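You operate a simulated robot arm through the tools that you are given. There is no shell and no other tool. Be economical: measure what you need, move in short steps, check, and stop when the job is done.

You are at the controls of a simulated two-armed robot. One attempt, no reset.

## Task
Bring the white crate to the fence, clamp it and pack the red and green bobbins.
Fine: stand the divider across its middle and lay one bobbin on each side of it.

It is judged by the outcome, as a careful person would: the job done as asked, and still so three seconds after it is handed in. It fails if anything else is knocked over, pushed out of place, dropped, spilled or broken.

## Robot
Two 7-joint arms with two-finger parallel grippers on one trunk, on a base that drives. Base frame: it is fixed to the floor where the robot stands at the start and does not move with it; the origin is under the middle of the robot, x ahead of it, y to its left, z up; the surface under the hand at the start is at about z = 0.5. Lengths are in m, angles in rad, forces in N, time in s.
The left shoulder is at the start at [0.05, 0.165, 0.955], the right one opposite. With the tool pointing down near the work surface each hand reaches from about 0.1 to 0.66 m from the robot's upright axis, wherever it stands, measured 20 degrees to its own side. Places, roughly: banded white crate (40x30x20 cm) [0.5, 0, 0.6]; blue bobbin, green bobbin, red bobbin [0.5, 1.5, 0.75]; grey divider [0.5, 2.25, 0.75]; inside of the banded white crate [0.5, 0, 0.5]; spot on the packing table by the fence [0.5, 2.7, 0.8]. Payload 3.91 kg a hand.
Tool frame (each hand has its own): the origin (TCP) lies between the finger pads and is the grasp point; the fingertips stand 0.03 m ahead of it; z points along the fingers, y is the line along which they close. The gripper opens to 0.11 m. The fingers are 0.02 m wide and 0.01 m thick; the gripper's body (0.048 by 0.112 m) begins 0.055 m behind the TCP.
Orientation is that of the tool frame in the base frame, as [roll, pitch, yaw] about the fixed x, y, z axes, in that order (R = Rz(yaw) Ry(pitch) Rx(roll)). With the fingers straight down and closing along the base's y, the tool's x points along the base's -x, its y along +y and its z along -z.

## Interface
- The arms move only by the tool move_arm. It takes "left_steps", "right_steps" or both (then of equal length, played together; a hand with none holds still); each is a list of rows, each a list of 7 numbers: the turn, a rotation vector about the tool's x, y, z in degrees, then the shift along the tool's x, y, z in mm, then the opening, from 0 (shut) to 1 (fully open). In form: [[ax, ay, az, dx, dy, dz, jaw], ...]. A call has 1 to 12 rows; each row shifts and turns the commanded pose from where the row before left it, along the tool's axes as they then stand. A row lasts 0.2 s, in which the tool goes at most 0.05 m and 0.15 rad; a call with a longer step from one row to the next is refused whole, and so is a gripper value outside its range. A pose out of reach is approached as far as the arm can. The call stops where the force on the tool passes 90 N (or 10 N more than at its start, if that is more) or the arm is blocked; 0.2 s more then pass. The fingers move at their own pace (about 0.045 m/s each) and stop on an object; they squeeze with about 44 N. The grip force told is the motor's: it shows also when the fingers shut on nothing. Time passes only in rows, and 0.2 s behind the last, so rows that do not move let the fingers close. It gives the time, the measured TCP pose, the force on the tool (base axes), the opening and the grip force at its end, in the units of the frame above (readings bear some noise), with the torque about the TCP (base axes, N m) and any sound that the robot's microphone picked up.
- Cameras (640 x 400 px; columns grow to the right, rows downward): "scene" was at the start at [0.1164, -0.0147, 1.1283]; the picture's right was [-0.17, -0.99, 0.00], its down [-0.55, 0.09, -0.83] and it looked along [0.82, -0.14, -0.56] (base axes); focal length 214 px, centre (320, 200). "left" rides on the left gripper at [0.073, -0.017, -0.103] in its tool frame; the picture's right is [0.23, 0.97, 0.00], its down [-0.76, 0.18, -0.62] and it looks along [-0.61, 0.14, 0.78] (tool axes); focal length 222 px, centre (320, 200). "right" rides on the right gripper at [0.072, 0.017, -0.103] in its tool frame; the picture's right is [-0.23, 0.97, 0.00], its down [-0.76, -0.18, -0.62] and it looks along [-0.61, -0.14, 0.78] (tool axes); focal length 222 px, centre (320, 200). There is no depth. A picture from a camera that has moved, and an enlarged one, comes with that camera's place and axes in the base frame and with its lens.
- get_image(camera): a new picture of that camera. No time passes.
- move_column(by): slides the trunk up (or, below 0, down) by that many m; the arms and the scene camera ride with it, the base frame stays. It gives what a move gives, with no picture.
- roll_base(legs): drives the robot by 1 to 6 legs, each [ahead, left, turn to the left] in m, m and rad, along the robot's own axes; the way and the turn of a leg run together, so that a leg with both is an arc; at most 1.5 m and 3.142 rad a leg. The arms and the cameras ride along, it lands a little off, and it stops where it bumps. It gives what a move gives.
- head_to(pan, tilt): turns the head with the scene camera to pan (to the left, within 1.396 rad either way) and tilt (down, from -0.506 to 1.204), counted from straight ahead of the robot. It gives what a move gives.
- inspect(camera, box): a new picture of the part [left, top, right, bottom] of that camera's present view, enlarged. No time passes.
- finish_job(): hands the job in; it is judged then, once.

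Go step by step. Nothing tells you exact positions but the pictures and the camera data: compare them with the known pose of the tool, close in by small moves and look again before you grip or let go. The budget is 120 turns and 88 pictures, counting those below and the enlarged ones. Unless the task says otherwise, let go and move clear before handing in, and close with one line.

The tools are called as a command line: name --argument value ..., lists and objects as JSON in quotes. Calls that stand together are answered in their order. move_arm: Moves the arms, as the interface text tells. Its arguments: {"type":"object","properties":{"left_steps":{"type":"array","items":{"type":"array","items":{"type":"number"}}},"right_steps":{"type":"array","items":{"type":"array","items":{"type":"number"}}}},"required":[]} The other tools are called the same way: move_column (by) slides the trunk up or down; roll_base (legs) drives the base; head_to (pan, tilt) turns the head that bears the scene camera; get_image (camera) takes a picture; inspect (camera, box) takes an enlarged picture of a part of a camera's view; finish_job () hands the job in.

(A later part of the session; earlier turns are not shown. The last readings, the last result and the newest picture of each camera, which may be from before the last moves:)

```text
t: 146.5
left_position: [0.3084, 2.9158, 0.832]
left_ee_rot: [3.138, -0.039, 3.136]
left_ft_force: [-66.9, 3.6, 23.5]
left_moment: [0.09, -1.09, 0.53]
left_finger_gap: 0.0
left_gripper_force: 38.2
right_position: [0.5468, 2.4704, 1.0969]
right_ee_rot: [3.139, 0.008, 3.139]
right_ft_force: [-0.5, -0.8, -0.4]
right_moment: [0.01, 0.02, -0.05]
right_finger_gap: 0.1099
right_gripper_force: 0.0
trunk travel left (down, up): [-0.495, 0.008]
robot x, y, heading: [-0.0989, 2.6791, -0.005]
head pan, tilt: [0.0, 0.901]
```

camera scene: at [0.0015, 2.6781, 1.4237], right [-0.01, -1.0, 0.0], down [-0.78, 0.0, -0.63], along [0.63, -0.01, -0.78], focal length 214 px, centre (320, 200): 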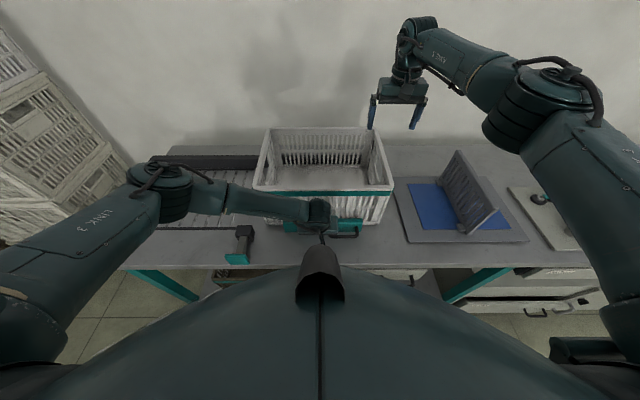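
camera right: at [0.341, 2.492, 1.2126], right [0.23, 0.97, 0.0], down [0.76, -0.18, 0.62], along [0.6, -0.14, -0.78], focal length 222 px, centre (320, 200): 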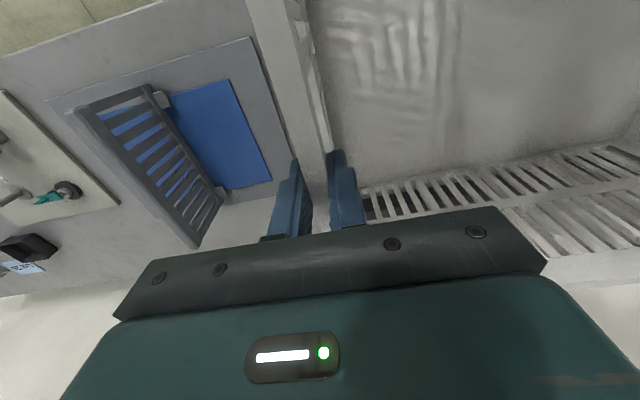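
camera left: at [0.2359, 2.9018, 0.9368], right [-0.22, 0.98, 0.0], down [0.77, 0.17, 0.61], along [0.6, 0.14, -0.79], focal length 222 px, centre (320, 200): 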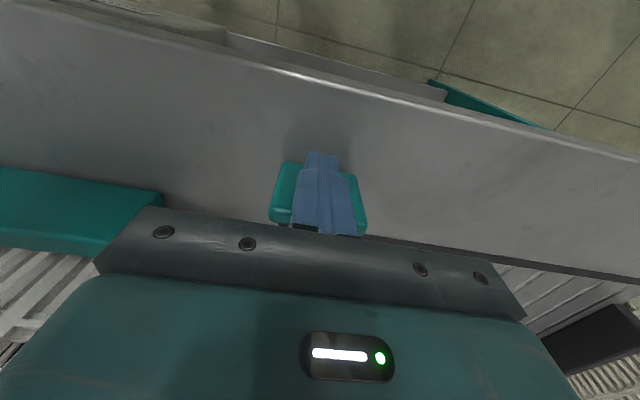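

The plunger is home. Now the divider: its top edge runs about (0.34–0.62, 2.19, z≈0.95), parallel to x. I'll retract the left hand and drive right so the right hand is above it.

move_arm --left_steps '[[0, 0, 0, 20, 0, 0, 0], [0, 0, 0, 20, 0, 0, 0], [0, 0, 0, 0, 0, -45, 0], [0, 0, 0, 0, 0, -45, 0], [0, 0, 0, 0, 0, -45, 0], [0, 0, 0, 0, 0, -45, 0], [0, 0, 0, 0, 0, -45, 0]]' --right_steps '[[0, 0, 0, 10, 0, -5, 1], [0, 0, 0, 10, 0, -5, 1], [0, 0, 0, 10, 0, -5, 1], [0, 0, 0, 10, 0, -5, 1], [0, 0, 0, 10, 0, -5, 1], [0, 0, 0, 10, 0, -5, 1], [0, 0, 0, 10, 0, -5, 1]]'

roll_base --legs '[[0, -0.28, 0.005]]'

get_image --camera "right"

get_image --camera "scene"

```text
t: 148.1
left_position: [0.285, 2.9203, 1.0565]
left_ee_rot: [-3.141, -0.016, 3.136]
left_ft_force: [0.7, -0.1, -0.1]
left_moment: [0.04, -0.01, -0.01]
left_finger_gap: 0.0
left_gripper_force: 37.7
right_position: [0.4822, 2.4719, 1.1278]
right_ee_rot: [-3.141, -0.001, 3.138]
right_ft_force: [-0.4, -0.6, 0.3]
right_moment: [-0.01, -0.03, 0.03]
right_finger_gap: 0.11
right_gripper_force: 0.1
trunk travel left (down, up): [-0.495, 0.008]
robot x, y, heading: [-0.0963, 2.6776, -0.006]
head pan, tilt: [0.0, 0.901]
```

```text
t: 151.2
left_position: [0.2817, 2.644, 1.0568]
left_ee_rot: [-3.139, -0.013, -3.139]
left_ft_force: [0.1, -0.4, 0.9]
left_moment: [0.02, -0.01, -0.01]
left_finger_gap: 0.0
left_gripper_force: 37.9
right_position: [0.4846, 2.1962, 1.1273]
right_ee_rot: [-3.141, -0.001, -3.138]
right_ft_force: [0.1, 1.0, 0.0]
right_moment: [0.02, -0.02, 0.0]
right_finger_gap: 0.1103
right_gripper_force: 0.1
trunk travel left (down, up): [-0.495, 0.008]
robot x, y, heading: [-0.0989, 2.398, -0.003]
head pan, tilt: [0.0, 0.901]
```

```text
31 pictures are left
camera right: at [0.411, 2.2144, 1.2297], right [0.22, 0.97, 0.0], down [0.76, -0.18, 0.62], along [0.61, -0.14, -0.78], focal length 222 px, centre (320, 200)
```

right: 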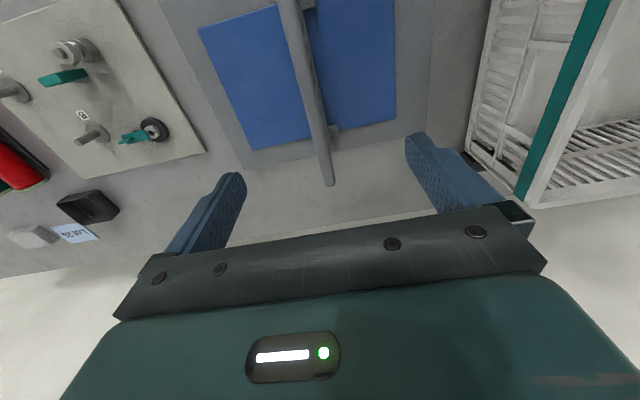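

```text
30 pictures are left
camera scene: at [0.0076, 2.398, 1.423], right [0.0, -1.0, 0.0], down [-0.78, 0.0, -0.62], along [0.62, 0.0, -0.78], focal length 214 px, centre (320, 200)
```

scene: 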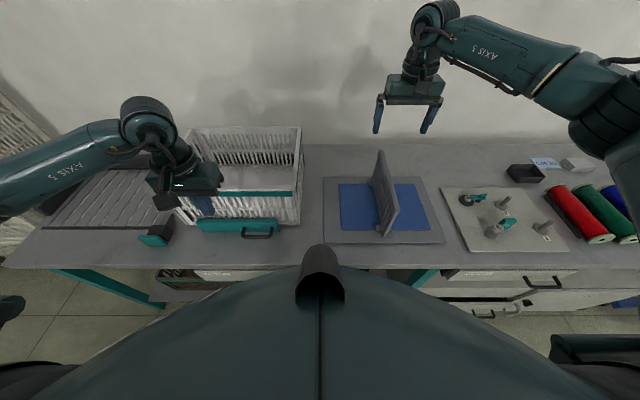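

The divider's top edge lies along x at y≈2.19, centred x≈0.465. I'll descend over it with the right hand and grip.

move_arm --right_steps '[[0, 0, 0, 10, -3, 26, 1], [0, 0, 0, 9, -3, 26, 1], [0, 0, 0, 0, 0, 26, 1], [0, 0, 0, 0, 0, 26, 1], [0, 0, 0, 0, 0, 26, 1], [0, 0, 0, 0, 0, 26, 1], [0, 0, 0, 0, 0, 26, 1], [0, 0, 0, 0, 0, 8, 1]]'

get_image --camera "right"

```text
t: 153.0
left_position: [0.2828, 2.6436, 1.0563]
left_ee_rot: [-3.14, -0.013, -3.137]
left_ft_force: [0.3, 0.0, 0.3]
left_moment: [0.02, -0.01, 0.02]
left_finger_gap: 0.0
left_gripper_force: 37.6
right_position: [0.4645, 2.1917, 0.9364]
right_ee_rot: [3.141, 0.001, -3.137]
right_ft_force: [0.1, 0.2, -0.6]
right_moment: [0.01, 0.0, -0.01]
right_finger_gap: 0.1098
right_gripper_force: 0.1
trunk travel left (down, up): [-0.495, 0.008]
robot x, y, heading: [-0.0979, 2.4002, 0.001]
head pan, tilt: [0.0, 0.901]
```

```text
29 pictures are left
camera right: at [0.3919, 2.2085, 1.04], right [0.22, 0.97, 0.0], down [0.76, -0.17, 0.62], along [0.61, -0.14, -0.78], focal length 222 px, centre (320, 200)
```

right: 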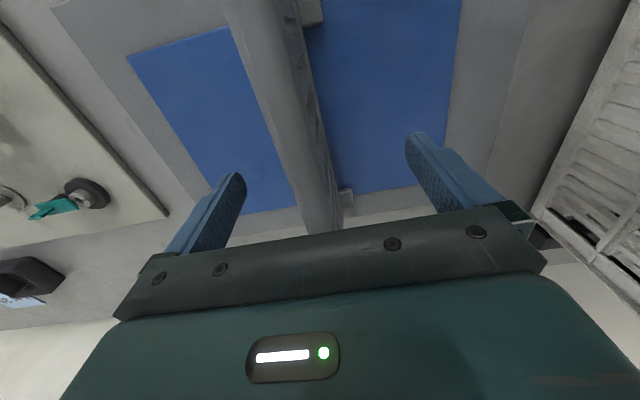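

The divider edge is between the fingers. Grip and lift slowly.

move_arm --right_steps '[[0, 0, 0, 0, -2, 0, 0], [0, 0, 0, 0, 0, 0, 0], [0, 0, 0, 0, 0, 0, 0], [0, 0, 0, 0, 0, 0, 0], [0, 0, 0, 0, 0, 0, 0], [0, 0, 0, 0, 0, 0, 0], [0, 0, 0, 0, 0, 0, 0]]'

move_arm --right_steps '[[0, 0, 0, 0, 0, -10, 0], [0, 0, 0, 0, 0, -15, 0], [0, 0, 0, 0, 0, -25, 0], [0, 0, 0, 0, 0, -30, 0], [0, 0, 0, 0, 0, -30, 0], [0, 0, 0, 0, 0, -30, 0], [0, 0, 0, 0, 0, -30, 0], [0, 0, 0, 0, 0, -30, 0], [0, 0, 0, 0, 0, -30, 0]]'

get_image --camera "scene"

```text
t: 154.6
left_position: [0.2825, 2.6434, 1.0568]
left_ee_rot: [-3.14, -0.014, -3.14]
left_ft_force: [-0.1, 1.2, -0.4]
left_moment: [-0.01, -0.05, 0.0]
left_finger_gap: 0.0
left_gripper_force: 37.7
right_position: [0.464, 2.1893, 0.9372]
right_ee_rot: [-3.141, 0.001, -3.138]
right_ft_force: [0.2, 0.0, -0.1]
right_moment: [0.02, 0.03, -0.02]
right_finger_gap: 0.0176
right_gripper_force: 43.9
trunk travel left (down, up): [-0.495, 0.008]
robot x, y, heading: [-0.0938, 2.4016, -0.001]
head pan, tilt: [0.0, 0.901]
```

```text
t: 156.6
left_position: [0.2826, 2.6439, 1.056]
left_ee_rot: [3.141, -0.013, -3.14]
left_ft_force: [-0.1, 0.7, -0.5]
left_moment: [-0.02, 0.01, 0.01]
left_finger_gap: 0.0
left_gripper_force: 38.1
right_position: [0.4649, 2.1884, 1.1672]
right_ee_rot: [-3.141, -0.001, -3.136]
right_ft_force: [0.3, -0.3, -1.6]
right_moment: [0.01, 0.02, -0.02]
right_finger_gap: 0.0175
right_gripper_force: 44.0
trunk travel left (down, up): [-0.495, 0.008]
robot x, y, heading: [-0.0966, 2.4011, 0.006]
head pan, tilt: [0.0, 0.901]
```

```text
28 pictures are left
camera scene: at [0.0075, 2.3984, 1.423], right [0.0, -1.0, 0.0], down [-0.78, 0.0, -0.62], along [0.62, 0.0, -0.78], focal length 214 px, centre (320, 200)
```

scene: 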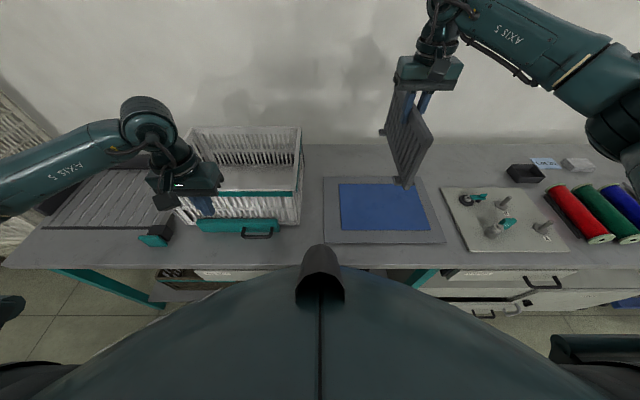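

The divider is held and has small feet at its bottom ends. I'll lift a bit more, then drive left so it comes over the crate's middle.

move_arm --right_steps '[[0, 0, 0, 0, 20, -15, 0], [0, 0, 0, 0, 20, -15, 0], [0, 0, 0, 0, 20, 0, 0], [0, 0, 0, 0, 20, 0, 0]]'

roll_base --legs '[[0, 0.4, 0], [0.03, 0, 0]]'

get_image --camera "scene"

get_image --camera "right"

```text
t: 157.6
left_position: [0.283, 2.6433, 1.0566]
left_ee_rot: [-3.14, -0.014, -3.141]
left_ft_force: [-0.5, 0.1, 0.4]
left_moment: [-0.01, -0.01, 0.03]
left_finger_gap: 0.0
left_gripper_force: 37.4
right_position: [0.4631, 2.2712, 1.1979]
right_ee_rot: [-3.141, 0.0, -3.138]
right_ft_force: [-0.5, 0.6, -1.4]
right_moment: [0.01, 0.02, -0.01]
right_finger_gap: 0.0176
right_gripper_force: 43.4
trunk travel left (down, up): [-0.495, 0.008]
robot x, y, heading: [-0.0984, 2.398, -0.0]
head pan, tilt: [0.0, 0.901]
```

```text
t: 162.1
left_position: [0.3158, 3.0433, 1.0564]
left_ee_rot: [-3.14, -0.016, 3.137]
left_ft_force: [0.2, 0.2, 0.1]
left_moment: [-0.01, 0.03, 0.01]
left_finger_gap: 0.0
left_gripper_force: 37.7
right_position: [0.4931, 2.6698, 1.1974]
right_ee_rot: [-3.141, 0.002, 3.14]
right_ft_force: [0.4, 0.6, -1.1]
right_moment: [0.01, 0.03, 0.05]
right_finger_gap: 0.0175
right_gripper_force: 44.2
trunk travel left (down, up): [-0.495, 0.008]
robot x, y, heading: [-0.066, 2.8002, -0.004]
head pan, tilt: [0.0, 0.901]
```

```text
27 pictures are left
camera scene: at [0.0397, 2.7999, 1.4229], right [0.0, -1.0, 0.0], down [-0.78, 0.0, -0.62], along [0.62, 0.0, -0.78], focal length 214 px, centre (320, 200)
```

scene: 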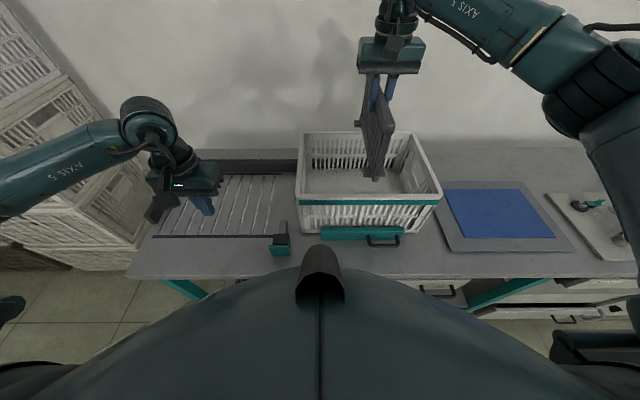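

```text
26 pictures are left
camera right: at [0.4221, 2.6878, 1.2997], right [0.23, 0.97, 0.0], down [0.76, -0.18, 0.62], along [0.61, -0.14, -0.78], focal length 222 px, centre (320, 200)
```

right: 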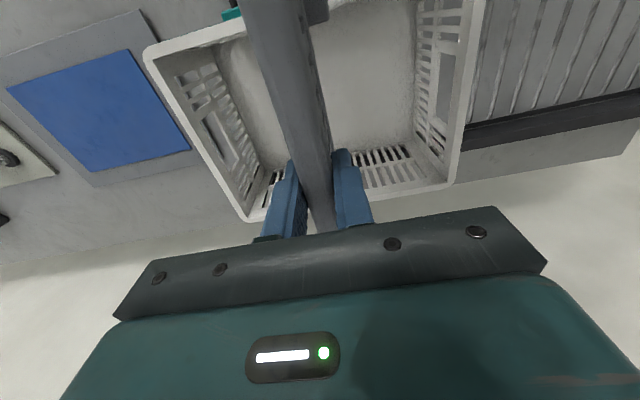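

The divider hangs above the crate, centred in y. I need its length relative to the crate's inside, so I'll zoom in.

inspect --camera "scene" --box '[280, 50, 460, 250]'

```text
2.00 times, centred on (370, 150) of scene
camera zoom: at [0.0397, 2.7999, 1.4229], right [0.0, -1.0, 0.0], down [-0.78, 0.0, -0.62], along [0.62, 0.0, -0.78], focal length 429 px, centre (220, 300)
```

zoom: 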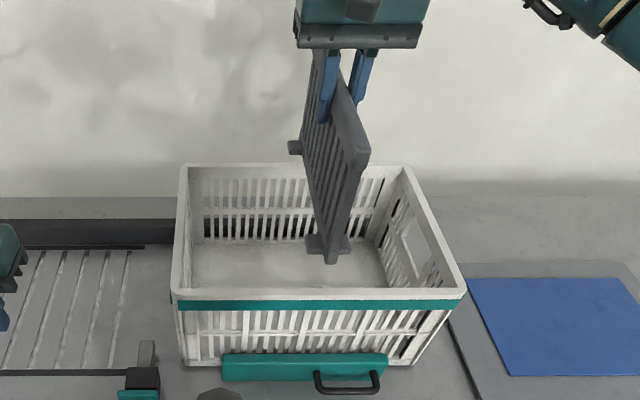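

Divider is ~0.26 long and the crate inside ~0.265, so alignment matters. I'll shift 39 mm forward and lower until the feet are just above the rim.

move_arm --right_steps '[[0, 0, 0, -13, 0, 0, 0], [0, 0, 0, -13, 0, 0, 0], [0, 0, 0, -13, 0, 0, 0], [0, 0, 0, 0, 0, 15, 0], [0, 0, 0, 0, 0, 15, 0], [0, 0, 0, 0, 0, 12, 0]]'

inspect --camera "scene" --box '[280, 50, 460, 250]'

inspect --camera "right" --box '[140, 0, 500, 240]'

```text
t: 163.5
left_position: [0.3142, 3.0442, 1.0565]
left_ee_rot: [-3.141, -0.015, 3.139]
left_ft_force: [-0.2, -0.1, 1.5]
left_moment: [0.01, -0.01, -0.01]
left_finger_gap: 0.0002
left_gripper_force: 37.8
right_position: [0.5319, 2.6691, 1.1573]
right_ee_rot: [-3.141, 0.0, 3.141]
right_ft_force: [-0.5, 0.5, -1.1]
right_moment: [0.03, 0.04, -0.01]
right_finger_gap: 0.0176
right_gripper_force: 44.3
trunk travel left (down, up): [-0.495, 0.008]
robot x, y, heading: [-0.0645, 2.8016, -0.002]
head pan, tilt: [0.0, 0.901]
```

```text
2.00 times, centred on (370, 150) of scene
camera zoom: at [0.0387, 2.7996, 1.423], right [0.0, -1.0, 0.0], down [-0.78, 0.0, -0.62], along [0.62, 0.0, -0.78], focal length 429 px, centre (220, 300)
```

zoom: 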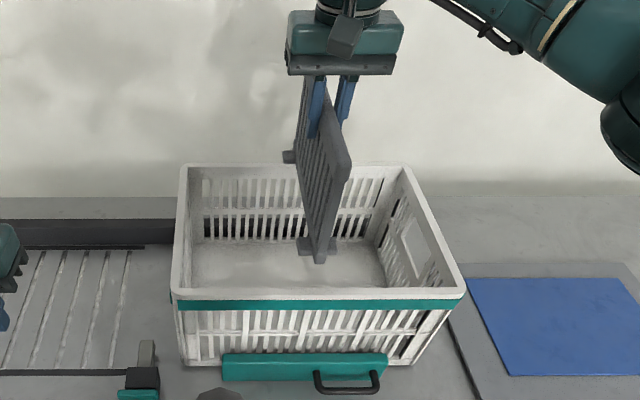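

```text
1.67 times, centred on (320, 120) of right
camera zoom: at [0.4601, 2.6872, 1.2585], right [0.23, 0.97, 0.0], down [0.76, -0.18, 0.62], along [0.61, -0.14, -0.78], focal length 370 px, centre (320, 333)
```

zoom: 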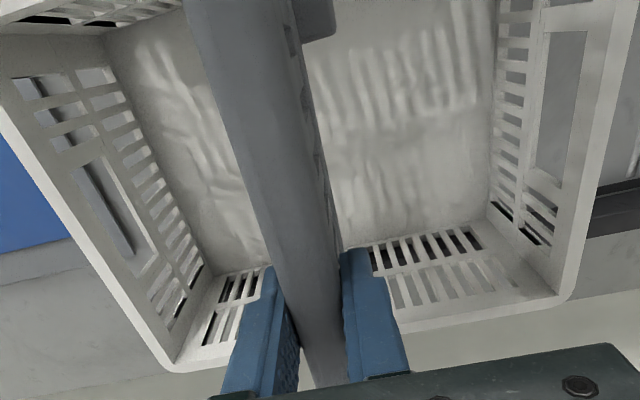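

Small correction back 4 mm, then lower slowly watching forces.

move_arm --right_steps '[[0, 0, 0, 4, 0, 0, 0], [0, 0, 0, 0, 0, 10, 0], [0, 0, 0, 0, 0, 10, 0], [0, 0, 0, 0, 0, 8, 0], [0, 0, 0, 0, 0, 8, 0]]'

inspect --camera "scene" --box '[320, 100, 420, 210]'

```text
t: 164.7
left_position: [0.3142, 3.0444, 1.057]
left_ee_rot: [-3.14, -0.014, 3.139]
left_ft_force: [0.4, -0.6, -0.2]
left_moment: [0.02, 0.0, 0.0]
left_finger_gap: 0.0
left_gripper_force: 37.8
right_position: [0.5271, 2.6694, 1.1201]
right_ee_rot: [-3.141, -0.001, 3.136]
right_ft_force: [0.5, 0.5, -1.3]
right_moment: [0.0, 0.01, -0.03]
right_finger_gap: 0.0176
right_gripper_force: 44.5
trunk travel left (down, up): [-0.495, 0.008]
robot x, y, heading: [-0.0706, 2.8008, -0.005]
head pan, tilt: [0.0, 0.901]
```

```text
3.64 times, centred on (370, 155) of scene
camera zoom: at [0.0386, 2.7997, 1.423], right [0.0, -1.0, 0.0], down [-0.78, 0.0, -0.62], along [0.62, 0.0, -0.78], focal length 780 px, centre (138, 364)
```

zoom: 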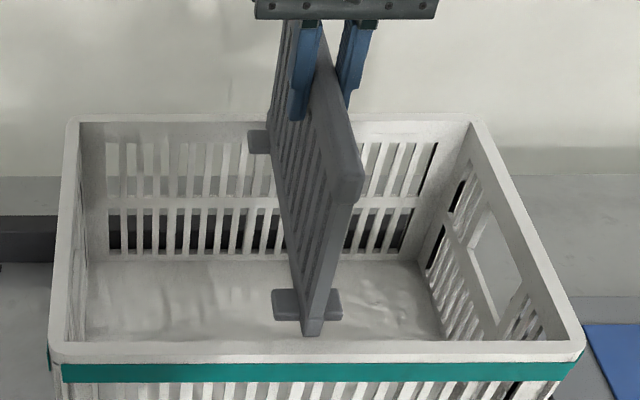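

Both ends appear clear of the walls. Lowering into the crate.

move_arm --right_steps '[[0, 0, 0, 0, 0, 12, 0], [0, 0, 0, 0, 0, 12, 0], [0, 0, 0, 0, 0, 15, 0]]'

move_arm --right_steps '[[0, 0, 0, 0, 0, 15, 0], [0, 0, 0, 0, 0, 15, 0], [0, 0, 0, 0, 0, 15, 0], [0, 0, 0, 0, 0, 15, 0], [0, 0, 0, 0, 0, 15, 0], [0, 0, 0, 0, 0, 15, 0], [0, 0, 0, 0, 0, 15, 0], [0, 0, 0, 0, 0, 15, 0]]'

inspect --camera "scene" --box '[280, 100, 460, 250]'

```text
t: 165.5
left_position: [0.3151, 3.0438, 1.0569]
left_ee_rot: [-3.141, -0.014, 3.138]
left_ft_force: [0.3, -0.2, 0.7]
left_moment: [0.01, 0.01, -0.02]
left_finger_gap: 0.0
left_gripper_force: 37.7
right_position: [0.5295, 2.6689, 1.0805]
right_ee_rot: [-3.141, 0.001, 3.141]
right_ft_force: [0.2, -0.1, -1.5]
right_moment: [-0.01, 0.03, -0.03]
right_finger_gap: 0.0174
right_gripper_force: 44.1
trunk travel left (down, up): [-0.495, 0.008]
robot x, y, heading: [-0.0676, 2.8017, -0.011]
head pan, tilt: [0.0, 0.901]
```

```text
t: 167.3
left_position: [0.3137, 3.0439, 1.057]
left_ee_rot: [-3.14, -0.013, 3.137]
left_ft_force: [0.4, 0.5, 0.6]
left_moment: [0.0, 0.04, 0.01]
left_finger_gap: 0.0003
left_gripper_force: 37.1
right_position: [0.5287, 2.6699, 0.9609]
right_ee_rot: [-3.14, 0.001, 3.139]
right_ft_force: [0.2, -0.3, -0.4]
right_moment: [0.03, 0.02, 0.04]
right_finger_gap: 0.0176
right_gripper_force: 43.9
trunk travel left (down, up): [-0.495, 0.008]
robot x, y, heading: [-0.0692, 2.802, -0.001]
head pan, tilt: [0.0, 0.901]
```

```text
2.67 times, centred on (370, 175) of scene
camera zoom: at [0.0386, 2.7999, 1.423], right [0.0, -1.0, 0.0], down [-0.78, 0.0, -0.62], along [0.62, 0.0, -0.78], focal length 572 px, centre (187, 267)
```

zoom: 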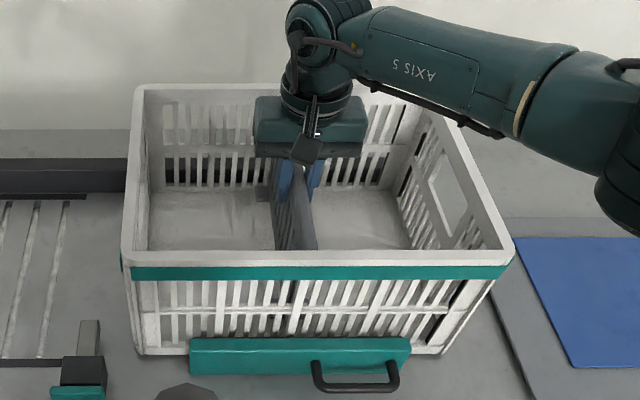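

Inside the crate without contact. Lower the rest in small steps.

move_arm --right_steps '[[0, 0, 0, 0, 0, 5, 0], [0, 0, 0, 0, 0, 5, 0], [0, 0, 0, 0, 0, 4, 0], [0, 0, 0, 0, 0, 3, 0]]'

```text
t: 168.3
left_position: [0.3158, 3.0445, 1.0564]
left_ee_rot: [-3.14, -0.015, 3.138]
left_ft_force: [1.0, 0.5, -0.1]
left_moment: [0.04, 0.03, -0.02]
left_finger_gap: 0.0
left_gripper_force: 37.5
right_position: [0.5275, 2.6709, 0.9438]
right_ee_rot: [-3.14, 0.001, 3.138]
right_ft_force: [0.3, 0.0, -1.6]
right_moment: [-0.02, 0.0, -0.02]
right_finger_gap: 0.0176
right_gripper_force: 44.1
trunk travel left (down, up): [-0.495, 0.008]
robot x, y, heading: [-0.0658, 2.8013, -0.005]
head pan, tilt: [0.0, 0.901]
```

move_arm --right_steps '[[0, 0, 0, 0, 0, 3, 0], [0, 0, 0, 0, 0, 3, 0], [0, 0, 0, 0, 0, 3, 0]]'

move_arm --right_steps '[[0, 0, 0, 0, 0, 3, 0], [0, 0, 0, 0, 0, 2, 0]]'

```text
t: 169.1
left_position: [0.314, 3.0439, 1.0566]
left_ee_rot: [-3.141, -0.014, 3.137]
left_ft_force: [-0.4, -0.2, -0.1]
left_moment: [-0.02, 0.04, 0.03]
left_finger_gap: 0.0001
left_gripper_force: 37.1
right_position: [0.5278, 2.6701, 0.9381]
right_ee_rot: [-3.141, 0.001, 3.139]
right_ft_force: [0.6, -0.3, 8.7]
right_moment: [-0.05, 0.96, 0.03]
right_finger_gap: 0.0175
right_gripper_force: 44.1
trunk travel left (down, up): [-0.495, 0.008]
robot x, y, heading: [-0.0623, 2.8006, -0.005]
head pan, tilt: [0.0, 0.901]
```

```text
t: 169.7
left_position: [0.3113, 3.0429, 1.0586]
left_ee_rot: [-3.137, -0.014, 3.138]
left_ft_force: [0.2, -0.1, -0.6]
left_moment: [0.02, -0.01, -0.01]
left_finger_gap: 0.0001
left_gripper_force: 37.9
right_position: [0.5281, 2.6694, 0.9362]
right_ee_rot: [-3.141, 0.011, 3.137]
right_ft_force: [1.3, -3.4, 33.9]
right_moment: [-0.06, 0.66, 0.03]
right_finger_gap: 0.0176
right_gripper_force: 44.2
trunk travel left (down, up): [-0.495, 0.008]
robot x, y, heading: [-0.0628, 2.7992, -0.007]
head pan, tilt: [0.0, 0.901]
```

The divider rests on the crate floor. Unload, release and lift away.

move_arm --right_steps '[[0, 0, 0, 0, 0, -4, 0], [0, 0, 0, 0, 0, 0, 0.5], [0, 0, 0, 0, 0, 0, 0.5], [0, 0, 0, 0, 0, 0, 0.5], [0, 0, 0, 0, 0, 0, 0.5], [0, 0, 0, 0, 0, -20, 0.5], [0, 0, 0, 0, 0, -40, 0.5], [0, 0, 0, 0, 0, -45, 0.5], [0, 0, 0, 0, 0, -45, 0.5], [0, 0, 0, 0, 0, -45, 1], [0, 0, 0, 0, 0, -25, 1]]'

inspect --camera "scene" --box '[280, 100, 460, 250]'

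get_image --camera "right"

```text
t: 172.1
left_position: [0.3144, 3.0437, 1.0553]
left_ee_rot: [-3.14, -0.014, 3.137]
left_ft_force: [-0.7, 0.6, -0.1]
left_moment: [0.08, 0.0, 0.02]
left_finger_gap: 0.0001
left_gripper_force: 37.3
right_position: [0.5275, 2.6701, 1.1567]
right_ee_rot: [3.142, -0.001, 3.139]
right_ft_force: [0.0, -0.4, -0.1]
right_moment: [0.02, 0.0, 0.02]
right_finger_gap: 0.1076
right_gripper_force: 0.1
trunk travel left (down, up): [-0.495, 0.008]
robot x, y, heading: [-0.0667, 2.8009, -0.002]
head pan, tilt: [0.0, 0.901]
```

```text
2.67 times, centred on (370, 175) of scene
camera zoom: at [0.0382, 2.7999, 1.423], right [0.0, -1.0, 0.0], down [-0.78, 0.0, -0.62], along [0.62, 0.0, -0.78], focal length 572 px, centre (187, 267)
```

zoom: 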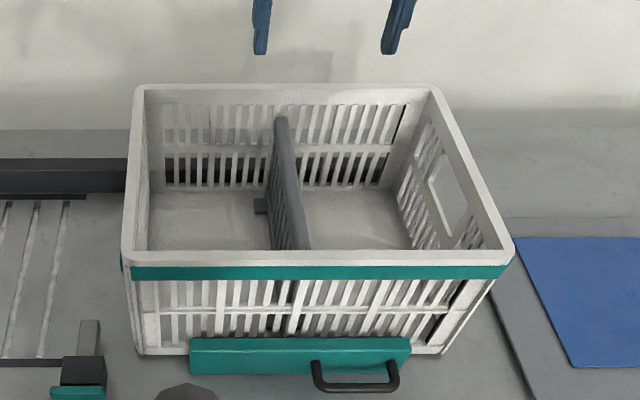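

```text
19 pictures are left
camera right: at [0.4554, 2.6876, 1.2583], right [0.23, 0.97, 0.0], down [0.76, -0.18, 0.62], along [0.61, -0.14, -0.78], focal length 222 px, centre (320, 200)
```

right: 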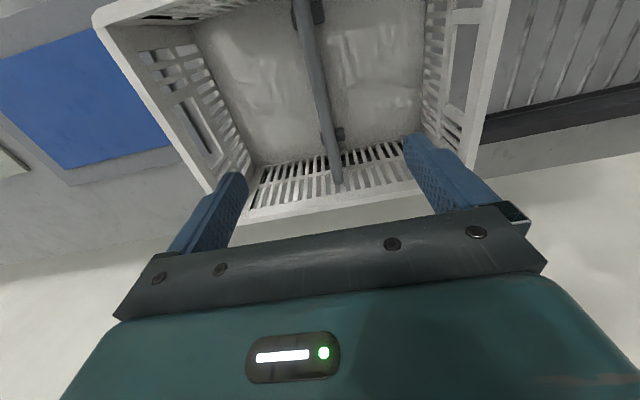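

The divider stands across the middle. Now the bobbins: red near y≈1.51 and green near y≈1.41, axes along x. I'll ready the left hand and drive there.

move_arm --left_steps '[[0, 0, 0, -23, -10, -10, 1], [0, 0, 0, -23, -10, -10, 1], [0, 0, 0, -23, -10, -10, 1], [0, 0, 0, -23, -10, -10, 1], [0, 0, 0, -23, -10, -10, 1]]' --right_steps '[[0, 0, 0, 10, -20, -5, 1], [0, 0, 0, 10, -20, -5, 1], [0, 0, 0, 10, -20, -5, 1], [0, 0, 0, 10, -20, -5, 1], [0, 0, 0, 10, -20, -5, 1]]'

roll_base --legs '[[-0.03, -1.47, 0.004]]'

get_image --camera "left"

get_image --camera "scene"

```text
t: 173.3
left_position: [0.4318, 2.9931, 1.1032]
left_ee_rot: [3.141, -0.017, 3.137]
left_ft_force: [-0.1, -0.3, 0.4]
left_moment: [0.03, 0.01, -0.02]
left_finger_gap: 0.1044
left_gripper_force: 0.0
right_position: [0.4789, 2.5693, 1.1809]
right_ee_rot: [3.14, 0.0, -3.142]
right_ft_force: [0.2, 0.9, -0.4]
right_moment: [0.01, 0.01, -0.03]
right_finger_gap: 0.1101
right_gripper_force: 0.1
trunk travel left (down, up): [-0.495, 0.008]
robot x, y, heading: [-0.0683, 2.8031, -0.006]
head pan, tilt: [0.0, 0.901]
```

```text
t: 186.3
left_position: [0.3856, 1.515, 1.1041]
left_ee_rot: [-3.14, -0.013, 3.124]
left_ft_force: [0.3, 0.2, -0.1]
left_moment: [-0.02, -0.04, -0.02]
left_finger_gap: 0.1099
left_gripper_force: 0.0
right_position: [0.4265, 1.0883, 1.1807]
right_ee_rot: [-3.142, 0.001, 3.125]
right_ft_force: [1.1, -1.0, 0.0]
right_moment: [0.01, -0.02, -0.01]
right_finger_gap: 0.1098
right_gripper_force: 0.1
trunk travel left (down, up): [-0.495, 0.008]
robot x, y, heading: [-0.1135, 1.3273, -0.024]
head pan, tilt: [0.0, 0.901]
```

```text
18 pictures are left
camera left: at [0.314, 1.5001, 1.2085], right [-0.21, 0.98, 0.0], down [0.77, 0.16, 0.61], along [0.6, 0.13, -0.79], focal length 222 px, centre (320, 200)
```

left: 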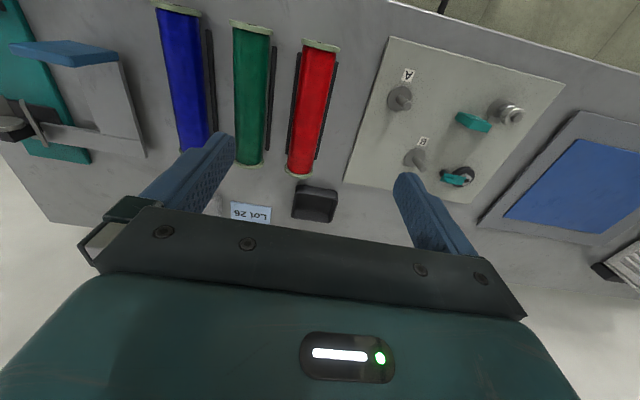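

```text
17 pictures are left
camera scene: at [-0.0106, 1.3261, 1.423], right [-0.02, -1.0, 0.0], down [-0.78, 0.02, -0.62], along [0.62, -0.01, -0.78], focal length 214 px, centre (320, 200)
```

scene: 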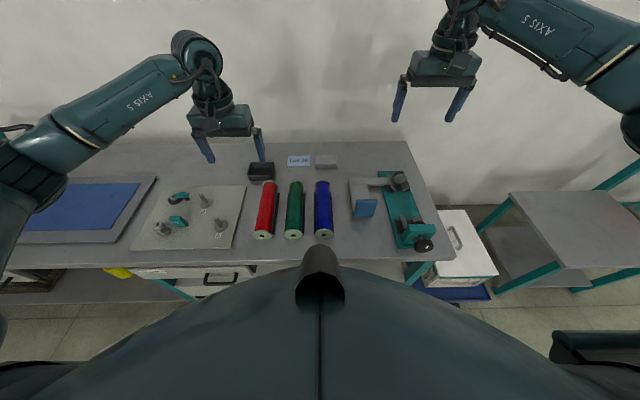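

inspect --camera "left" --box '[220, 20, 360, 190]'

inspect --camera "scene" --box '[240, 160, 350, 250]'

```text
2.35 times, centred on (290, 105) of left
camera zoom: at [0.314, 1.5001, 1.2085], right [-0.21, 0.98, 0.0], down [0.77, 0.16, 0.61], along [0.6, 0.13, -0.79], focal length 523 px, centre (391, 424)
```

zoom: 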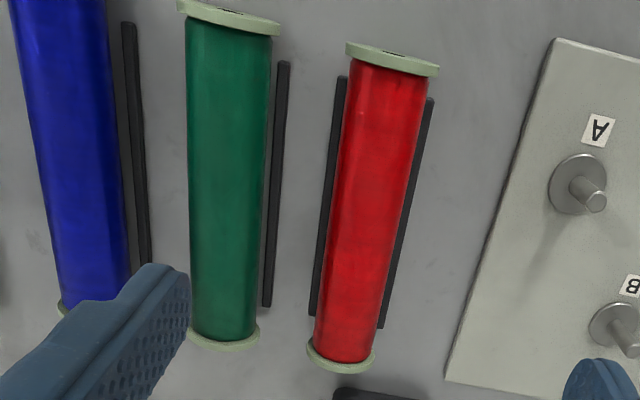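

```text
4.44 times, centred on (295, 205) of scene
camera zoom: at [-0.0106, 1.3261, 1.423], right [-0.02, -1.0, 0.0], down [-0.78, 0.02, -0.62], along [0.62, -0.01, -0.78], focal length 953 px, centre (431, 178)
```

zoom: 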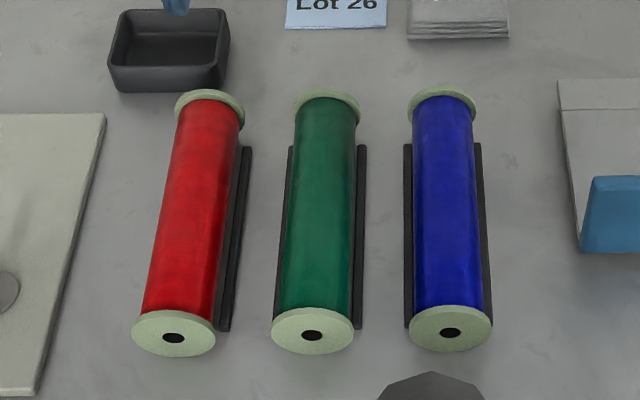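

Flanged spools lie between low rails: red centre (0.44, 1.506), green (0.442, 1.408), axes at z≈0.81. I'll lower the left hand, jaws partly open, over red's middle.

move_arm --left_steps '[[0, 0, -1, -18, -3, 10, 0.75], [0, 0, 0, -18, -3, 10, 0.75], [0, 0, 0, -18, -3, 10, 0.75], [0, 0, 0, 0, 0, 30, 0.75], [0, 0, 0, 0, 0, 30, 0.75], [0, 0, 0, 0, 0, 30, 0.75], [0, 0, 0, 0, 0, 30, 0.75], [0, 0, 0, 0, 0, 30, 0.75], [0, 0, 0, 0, 0, 30, 0.75], [0, 0, 0, 0, 0, 15, 0.75]]'

get_image --camera "left"

```text
t: 188.6
left_position: [0.4357, 1.5063, 0.8772]
left_ee_rot: [3.142, -0.013, 3.14]
left_ft_force: [-0.3, 0.0, 0.0]
left_moment: [0.02, -0.03, 0.01]
left_finger_gap: 0.0823
left_gripper_force: 0.0
right_position: [0.4266, 1.0888, 1.1801]
right_ee_rot: [3.141, 0.0, 3.124]
right_ft_force: [0.5, -0.3, 0.8]
right_moment: [0.02, -0.03, -0.01]
right_finger_gap: 0.11
right_gripper_force: 0.1
trunk travel left (down, up): [-0.495, 0.008]
robot x, y, heading: [-0.116, 1.3293, -0.024]
head pan, tilt: [0.0, 0.901]
```

```text
14 pictures are left
camera left: at [0.3644, 1.4901, 0.9815], right [-0.22, 0.97, 0.0], down [0.77, 0.18, 0.61], along [0.6, 0.14, -0.79], focal length 222 px, centre (320, 200)
```

left: 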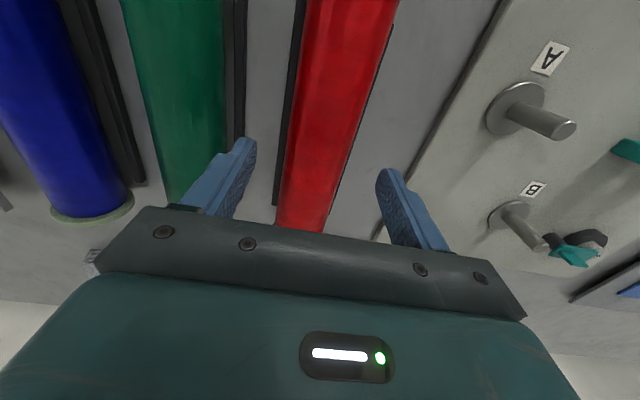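

Red is between the fingers. Descend and grip.

move_arm --left_steps '[[0, 0, 0, 0, 0, 20, 0.75], [0, 0, 0, 0, 0, 18, 0.75], [0, 0, 0, 0, 0, 11, 0.75], [0, 0, 0, 0, 0, 0, 0], [0, 0, 0, 0, 0, 0, 0], [0, 0, 0, 0, 0, 0, 0], [0, 0, 0, 0, 0, 0, 0], [0, 0, 0, 0, 0, 0, 0]]'

move_arm --left_steps '[[0, 0, 0, 0, 0, -8, 0], [0, 0, 0, 0, 0, -15, 0], [0, 0, 0, 0, 0, -30, 0], [0, 0, 0, 0, 0, -40, 0], [0, 0, 0, 0, 0, -45, 0], [0, 0, 0, 0, 0, -45, 0], [0, 0, 0, 0, 0, -45, 0], [0, 0, 0, 0, 0, -45, 0]]'

get_image --camera "scene"

```text
t: 190.3
left_position: [0.4363, 1.5058, 0.8296]
left_ee_rot: [-3.14, -0.014, 3.14]
left_ft_force: [0.5, 0.5, -0.3]
left_moment: [0.04, -0.13, 0.05]
left_finger_gap: 0.0525
left_gripper_force: 43.8
right_position: [0.4274, 1.0899, 1.1811]
right_ee_rot: [-3.141, 0.0, 3.124]
right_ft_force: [1.1, 0.2, -0.8]
right_moment: [0.0, -0.02, 0.05]
right_finger_gap: 0.1102
right_gripper_force: 0.1
trunk travel left (down, up): [-0.495, 0.008]
robot x, y, heading: [-0.1175, 1.3279, -0.024]
head pan, tilt: [0.0, 0.901]
```

```text
t: 192.2
left_position: [0.4377, 1.5023, 1.1021]
left_ee_rot: [-3.141, -0.015, 3.139]
left_ft_force: [-0.1, 0.4, -1.7]
left_moment: [-0.06, 0.03, -0.07]
left_finger_gap: 0.0525
left_gripper_force: 44.0
right_position: [0.4262, 1.0882, 1.1801]
right_ee_rot: [-3.141, -0.002, 3.123]
right_ft_force: [-0.3, 0.7, 0.4]
right_moment: [-0.02, -0.01, -0.02]
right_finger_gap: 0.1099
right_gripper_force: 0.0
trunk travel left (down, up): [-0.495, 0.008]
robot x, y, heading: [-0.1121, 1.3244, -0.019]
head pan, tilt: [0.0, 0.901]
```

```text
13 pictures are left
camera scene: at [-0.0108, 1.326, 1.423], right [-0.02, -1.0, 0.0], down [-0.78, 0.02, -0.62], along [0.62, -0.01, -0.78], focal length 214 px, centre (320, 200)
```

scene: 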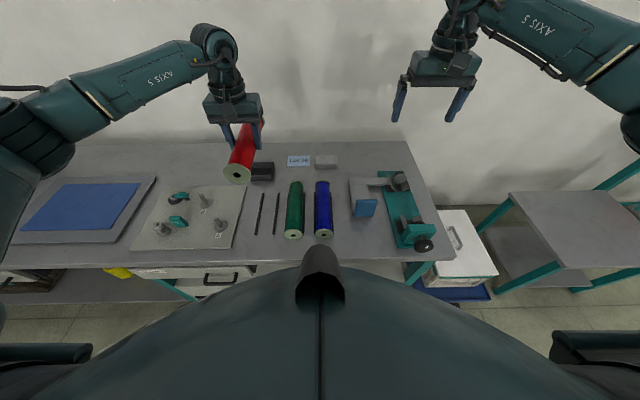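

Red is held high. I'll drive left 0.31 m so the right hand comes over the green bobbin.

roll_base --legs '[[0, 0.31, 0.02]]'

get_image --camera "right"

```text
t: 195.5
left_position: [0.4387, 1.824, 1.1009]
left_ee_rot: [-3.141, -0.012, -3.124]
left_ft_force: [0.0, 0.7, -1.7]
left_moment: [0.0, -0.01, -0.01]
left_finger_gap: 0.0526
left_gripper_force: 44.1
right_position: [0.4344, 1.4116, 1.1795]
right_ee_rot: [3.14, 0.0, -3.14]
right_ft_force: [0.2, 0.3, 0.2]
right_moment: [0.01, 0.03, 0.0]
right_finger_gap: 0.1098
right_gripper_force: 0.1
trunk travel left (down, up): [-0.495, 0.008]
robot x, y, heading: [-0.1138, 1.6388, -0.003]
head pan, tilt: [0.0, 0.901]
```

```text
12 pictures are left
camera right: at [0.3622, 1.4278, 1.2827], right [0.23, 0.97, 0.0], down [0.76, -0.18, 0.62], along [0.61, -0.14, -0.78], focal length 222 px, centre (320, 200)
```

right: 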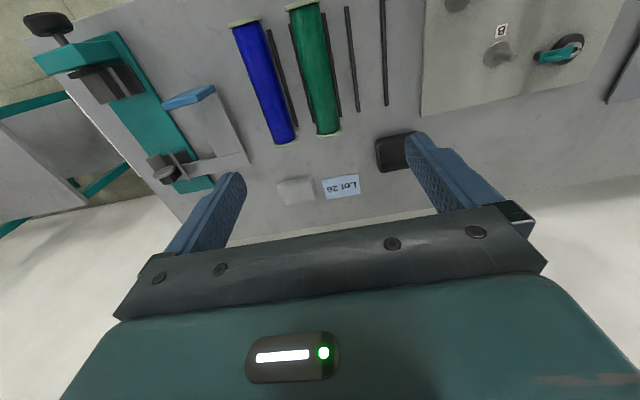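

Green is under the right hand at (0.443, 1.405). Lower to just above and check.

move_arm --right_steps '[[0, 0, 0, -8.5, -6.5, 30, 0.7], [0, 0, 0, 0, 0, 30, 0.7], [0, 0, 0, 0, 0, 30, 0.7], [0, 0, 0, 0, 0, 30, 0.7], [0, 0, 0, 0, 0, 30, 0.7], [0, 0, 0, 0, 0, 30, 0.7], [0, 0, 0, 0, 0, 30, 0.7], [0, 0, 0, 0, 0, 30, 0.7], [0, 0, 0, 0, 0, 30, 0.7], [0, 0, 0, 0, 0, 30, 0.7]]'

get_image --camera "right"

```text
t: 197.7
left_position: [0.4375, 1.8246, 1.1009]
left_ee_rot: [-3.141, -0.015, -3.124]
left_ft_force: [0.5, -0.1, -2.1]
left_moment: [0.0, -0.02, 0.01]
left_finger_gap: 0.0527
left_gripper_force: 44.1
right_position: [0.4396, 1.4034, 0.881]
right_ee_rot: [3.141, 0.001, -3.14]
right_ft_force: [0.2, -0.1, 0.1]
right_moment: [0.04, -0.01, -0.01]
right_finger_gap: 0.0768
right_gripper_force: 0.1
trunk travel left (down, up): [-0.495, 0.008]
robot x, y, heading: [-0.1134, 1.6376, -0.003]
head pan, tilt: [0.0, 0.901]
```

```text
11 pictures are left
camera right: at [0.3687, 1.4214, 0.9823], right [0.22, 0.97, 0.0], down [0.76, -0.18, 0.62], along [0.61, -0.14, -0.78], focal length 222 px, centre (320, 200)
```

right: 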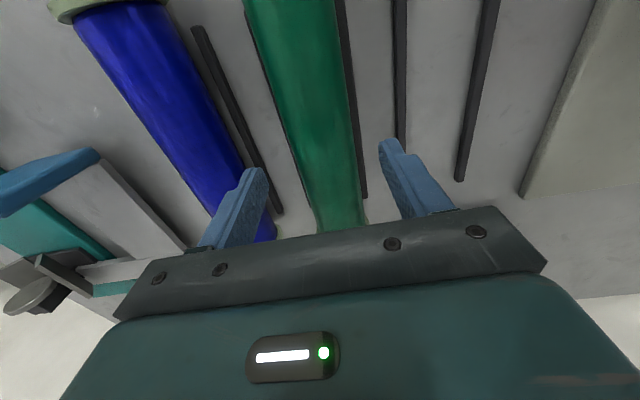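

move_arm --right_steps '[[0, 0, 0, -2, 2.5, 20, 0.7], [0, 0, 0, 0, 0, 20, 0.7], [0, 0, 0, 0, 0, 11, 0.7], [0, 0, 0, 0, 0, 0, 0], [0, 0, 0, 0, 0, 0, 0], [0, 0, 0, 0, 0, 0, 0], [0, 0, 0, 0, 0, 0, 0], [0, 0, 0, 0, 0, 0, 0]]'

move_arm --right_steps '[[0, 0, 0, 0, 0, -8, 0], [0, 0, 0, 0, 0, -15, 0], [0, 0, 0, 0, 0, -30, 0], [0, 0, 0, 0, 0, -40, 0], [0, 0, 0, 0, 0, -45, 0], [0, 0, 0, 0, 0, -45, 0], [0, 0, 0, 0, 0, -45, 0], [0, 0, 0, 0, 0, -45, 0], [0, 0, 0, 0, 0, -45, 0]]' --left_steps '[[0, 0, 0, 0, 0, -5, 0], [0, 0, 0, 0, 0, -5, 0], [0, 0, 0, 0, 0, -5, 0], [0, 0, 0, 0, 0, -5, 0], [0, 0, 0, 0, 0, -5, 0], [0, 0, 0, 0, 0, -5, 0], [0, 0, 0, 0, 0, -5, 0], [0, 0, 0, 0, 0, -5, 0], [0, 0, 0, 0, 0, -5, 0]]'

roll_base --legs '[[0, 1.03, 0.003]]'

get_image --camera "scene"

```text
t: 199.5
left_position: [0.4379, 1.8239, 1.1003]
left_ee_rot: [-3.141, -0.016, -3.124]
left_ft_force: [0.3, -0.1, -2.4]
left_moment: [0.0, 0.02, 0.0]
left_finger_gap: 0.0526
left_gripper_force: 44.1
right_position: [0.4446, 1.4071, 0.8302]
right_ee_rot: [-3.141, 0.0, -3.14]
right_ft_force: [0.7, 0.3, -0.4]
right_moment: [-0.02, -0.01, 0.0]
right_finger_gap: 0.0527
right_gripper_force: 43.8
trunk travel left (down, up): [-0.495, 0.008]
robot x, y, heading: [-0.1146, 1.6424, -0.001]
head pan, tilt: [0.0, 0.901]
```

```text
t: 201.5
left_position: [0.4387, 1.8244, 1.1473]
left_ee_rot: [-3.139, -0.014, -3.124]
left_ft_force: [0.4, 0.4, -2.0]
left_moment: [-0.02, 0.02, -0.01]
left_finger_gap: 0.053
left_gripper_force: 44.1
right_position: [0.4446, 1.4059, 1.1487]
right_ee_rot: [-3.14, -0.001, -3.14]
right_ft_force: [-0.4, -0.1, -2.7]
right_moment: [-0.02, -0.01, 0.0]
right_finger_gap: 0.0528
right_gripper_force: 43.9
trunk travel left (down, up): [-0.495, 0.008]
robot x, y, heading: [-0.1142, 1.6406, -0.002]
head pan, tilt: [0.0, 0.901]
```

```text
t: 210.6
left_position: [0.4356, 2.8353, 1.1469]
left_ee_rot: [-3.139, -0.015, -3.119]
left_ft_force: [0.3, 0.1, -1.4]
left_moment: [0.0, 0.02, 0.02]
left_finger_gap: 0.0528
left_gripper_force: 43.8
right_position: [0.4434, 2.4167, 1.1483]
right_ee_rot: [3.141, 0.0, -3.131]
right_ft_force: [0.3, 0.2, -1.8]
right_moment: [0.01, 0.02, -0.03]
right_finger_gap: 0.0527
right_gripper_force: 44.6
trunk travel left (down, up): [-0.495, 0.008]
robot x, y, heading: [-0.114, 2.65, 0.006]
head pan, tilt: [0.0, 0.901]
```

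```text
10 pictures are left
camera scene: at [-0.0087, 2.6469, 1.4229], right [0.0, -1.0, 0.0], down [-0.78, 0.0, -0.62], along [0.62, 0.0, -0.78], focal length 214 px, centre (320, 200)
```

scene: 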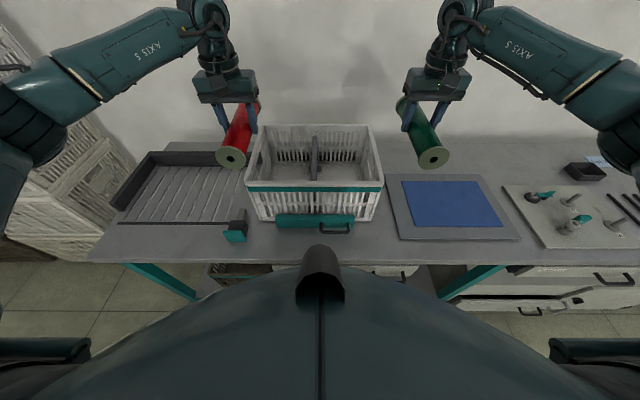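

Both bobbins are held, the crate straight ahead. I'll drive in slightly, then bring each hand above its half of the crate.

roll_base --legs '[[0.035, 0, -0.006]]'

move_arm --left_steps '[[0, 0, 1.0, -11, -12, 0, 0], [0, 0, 0, -11, -12, 0, 0], [0, 0, 0, -11, -12, 0, 0], [0, 0, 0, -11, -12, 0, 0], [0, 0, 0, -11, -12, 0, 0], [0, 0, 0, -11, -12, 0, 0]]' --right_steps '[[0, 0, 0.5, -10, 26, 0, 0], [0, 0, 0, -10, 26, 0, 0], [0, 0, 0, -10, 26, 0, 0], [0, 0, 0, -10, 26, 0, 0], [0, 0, 0, -10, 26, 0, 0], [0, 0, 0, -10, 26, 0, 0]]'

inspect --camera "scene" --box '[180, 60, 460, 260]'

```text
t: 211.5
left_position: [0.4718, 2.832, 1.1456]
left_ee_rot: [-3.139, -0.016, -3.123]
left_ft_force: [0.5, 0.4, -2.5]
left_moment: [-0.02, 0.04, 0.01]
left_finger_gap: 0.0527
left_gripper_force: 44.2
right_position: [0.4791, 2.4123, 1.1482]
right_ee_rot: [3.141, 0.0, -3.138]
right_ft_force: [0.3, -0.7, -2.2]
right_moment: [-0.01, 0.0, 0.0]
right_finger_gap: 0.0527
right_gripper_force: 44.2
trunk travel left (down, up): [-0.495, 0.008]
robot x, y, heading: [-0.0797, 2.6491, -0.002]
head pan, tilt: [0.0, 0.901]
```

```text
t: 212.9
left_position: [0.5381, 2.7597, 1.1444]
left_ee_rot: [-3.139, -0.014, -3.141]
left_ft_force: [0.7, 0.1, -1.9]
left_moment: [-0.02, -0.01, 0.02]
left_finger_gap: 0.0525
left_gripper_force: 44.3
right_position: [0.5387, 2.5686, 1.147]
right_ee_rot: [-3.14, 0.0, 3.137]
right_ft_force: [0.3, 0.1, -1.7]
right_moment: [0.04, -0.04, 0.01]
right_finger_gap: 0.0525
right_gripper_force: 43.8
trunk travel left (down, up): [-0.495, 0.008]
robot x, y, heading: [-0.0812, 2.6434, -0.0]
head pan, tilt: [0.0, 0.901]
```

```text
2.00 times, centred on (320, 160) of scene
camera zoom: at [0.0267, 2.6469, 1.4229], right [0.0, -1.0, 0.0], down [-0.78, 0.0, -0.62], along [0.62, 0.0, -0.78], focal length 429 px, centre (320, 280)
```

zoom: 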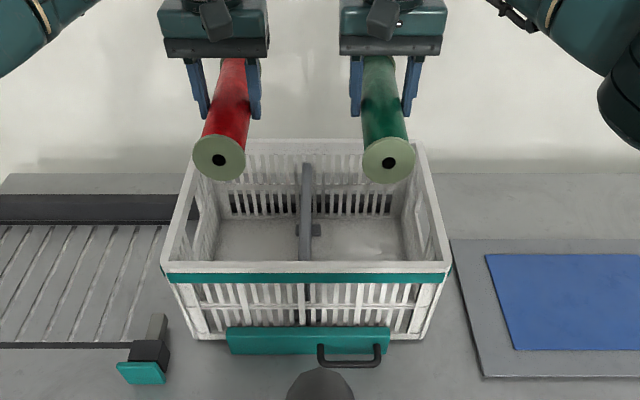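

Both bobbins are above their halves, clear of walls and divider. Lowering together.

move_arm --left_steps '[[0, 0, 0, 0, 3, 25, 0], [0, 0, 0, 0, 0, 25, 0], [0, 0, 0, 0, 0, 25, 0], [0, 0, 0, 0, 0, 25, 0], [0, 0, 0, 0, 0, 25, 0], [0, 0, 0, 0, 0, 25, 0]]' --right_steps '[[0, 0, 0, 0, 4, 25, 0], [0, 0, 0, 0, 0, 25, 0], [0, 0, 0, 0, 0, 25, 0], [0, 0, 0, 0, 0, 25, 0], [0, 0, 0, 0, 0, 25, 0], [0, 0, 0, 0, 0, 25, 0]]'

inspect --camera "scene" --box '[200, 80, 440, 260]'

```text
t: 214.3
left_position: [0.5351, 2.7629, 0.9941]
left_ee_rot: [3.141, -0.017, 3.141]
left_ft_force: [0.2, 0.6, -3.0]
left_moment: [0.01, 0.04, 0.01]
left_finger_gap: 0.0525
left_gripper_force: 43.9
right_position: [0.5411, 2.573, 0.9973]
right_ee_rot: [-3.141, -0.001, 3.135]
right_ft_force: [0.5, -0.9, -2.4]
right_moment: [-0.02, -0.01, 0.01]
right_finger_gap: 0.0526
right_gripper_force: 44.1
trunk travel left (down, up): [-0.495, 0.008]
robot x, y, heading: [-0.0777, 2.6453, -0.005]
head pan, tilt: [0.0, 0.901]
```

```text
2.22 times, centred on (320, 170) of scene
camera zoom: at [0.0269, 2.6465, 1.4229], right [0.0, -1.0, 0.0], down [-0.78, 0.0, -0.62], along [0.62, 0.0, -0.78], focal length 477 px, centre (320, 267)
```

zoom: 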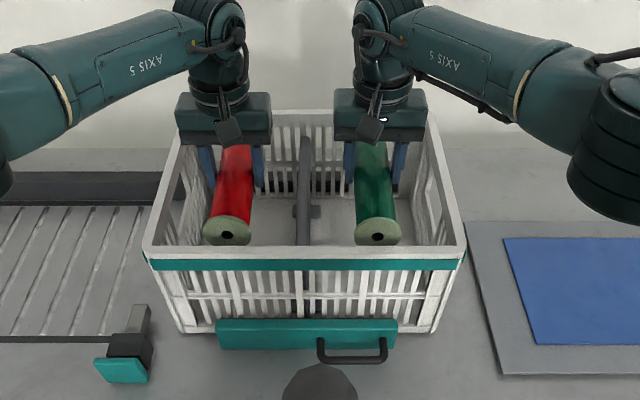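

Both enter cleanly. Continue down, then the final bit in small steps.

move_arm --left_steps '[[0, 0, 0, 0, 0, 22, 0], [0, 0, 0, 0, 0, 22, 0], [0, 0, 0, 0, 0, 22, 0], [0, 0, 0, 0, 0, 22, 0], [0, 0, 0, 0, 0, 22, 0], [0, 0, 0, 0, 0, 20, 0]]' --right_steps '[[0, 0, 0, 0, 0, 22, 0], [0, 0, 0, 0, 0, 22, 0], [0, 0, 0, 0, 0, 22, 0], [0, 0, 0, 0, 0, 22, 0], [0, 0, 0, 0, 0, 22, 0], [0, 0, 0, 0, 0, 20, 0]]'

move_arm --left_steps '[[0, 0, 0, 0, 0, 5, 0], [0, 0, 0, 0, 0, 4, 0], [0, 0, 0, 0, 0, 3, 0]]' --right_steps '[[0, 0, 0, 0, 0, 5, 0], [0, 0, 0, 0, 0, 4, 0], [0, 0, 0, 0, 0, 3, 0]]'

```text
t: 215.7
left_position: [0.5314, 2.7629, 0.8747]
left_ee_rot: [-3.139, -0.016, -3.14]
left_ft_force: [-0.3, -0.1, -1.9]
left_moment: [-0.01, 0.01, 0.01]
left_finger_gap: 0.0526
left_gripper_force: 44.9
left hand out of reach, approached as far as the arm can: row 6
right_position: [0.5221, 2.5692, 0.8692]
right_ee_rot: [-3.141, 0.003, 3.138]
right_ft_force: [0.3, -0.2, -3.4]
right_moment: [-0.02, -0.03, -0.02]
right_finger_gap: 0.0526
right_gripper_force: 44.4
right hand out of reach, approached as far as the arm can: row 5, 6
trunk travel left (down, up): [-0.495, 0.008]
robot x, y, heading: [-0.0796, 2.6459, -0.003]
head pan, tilt: [0.0, 0.901]
```

```text
t: 216.5
left_position: [0.5276, 2.7639, 0.8627]
left_ee_rot: [-3.141, -0.016, 3.14]
left_ft_force: [-0.5, -0.5, -1.7]
left_moment: [0.0, 0.01, 0.01]
left_finger_gap: 0.0527
left_gripper_force: 44.1
left hand out of reach, approached as far as the arm can: row 2
right_position: [0.5201, 2.568, 0.8568]
right_ee_rot: [-3.141, -0.002, 3.134]
right_ft_force: [5.4, -0.7, -2.0]
right_moment: [0.03, -0.06, 0.05]
right_finger_gap: 0.053
right_gripper_force: 43.3
right hand out of reach, approached as far as the arm can: row 2
trunk travel left (down, up): [-0.495, 0.008]
robot x, y, heading: [-0.0806, 2.6475, -0.0]
head pan, tilt: [0.0, 0.901]
```

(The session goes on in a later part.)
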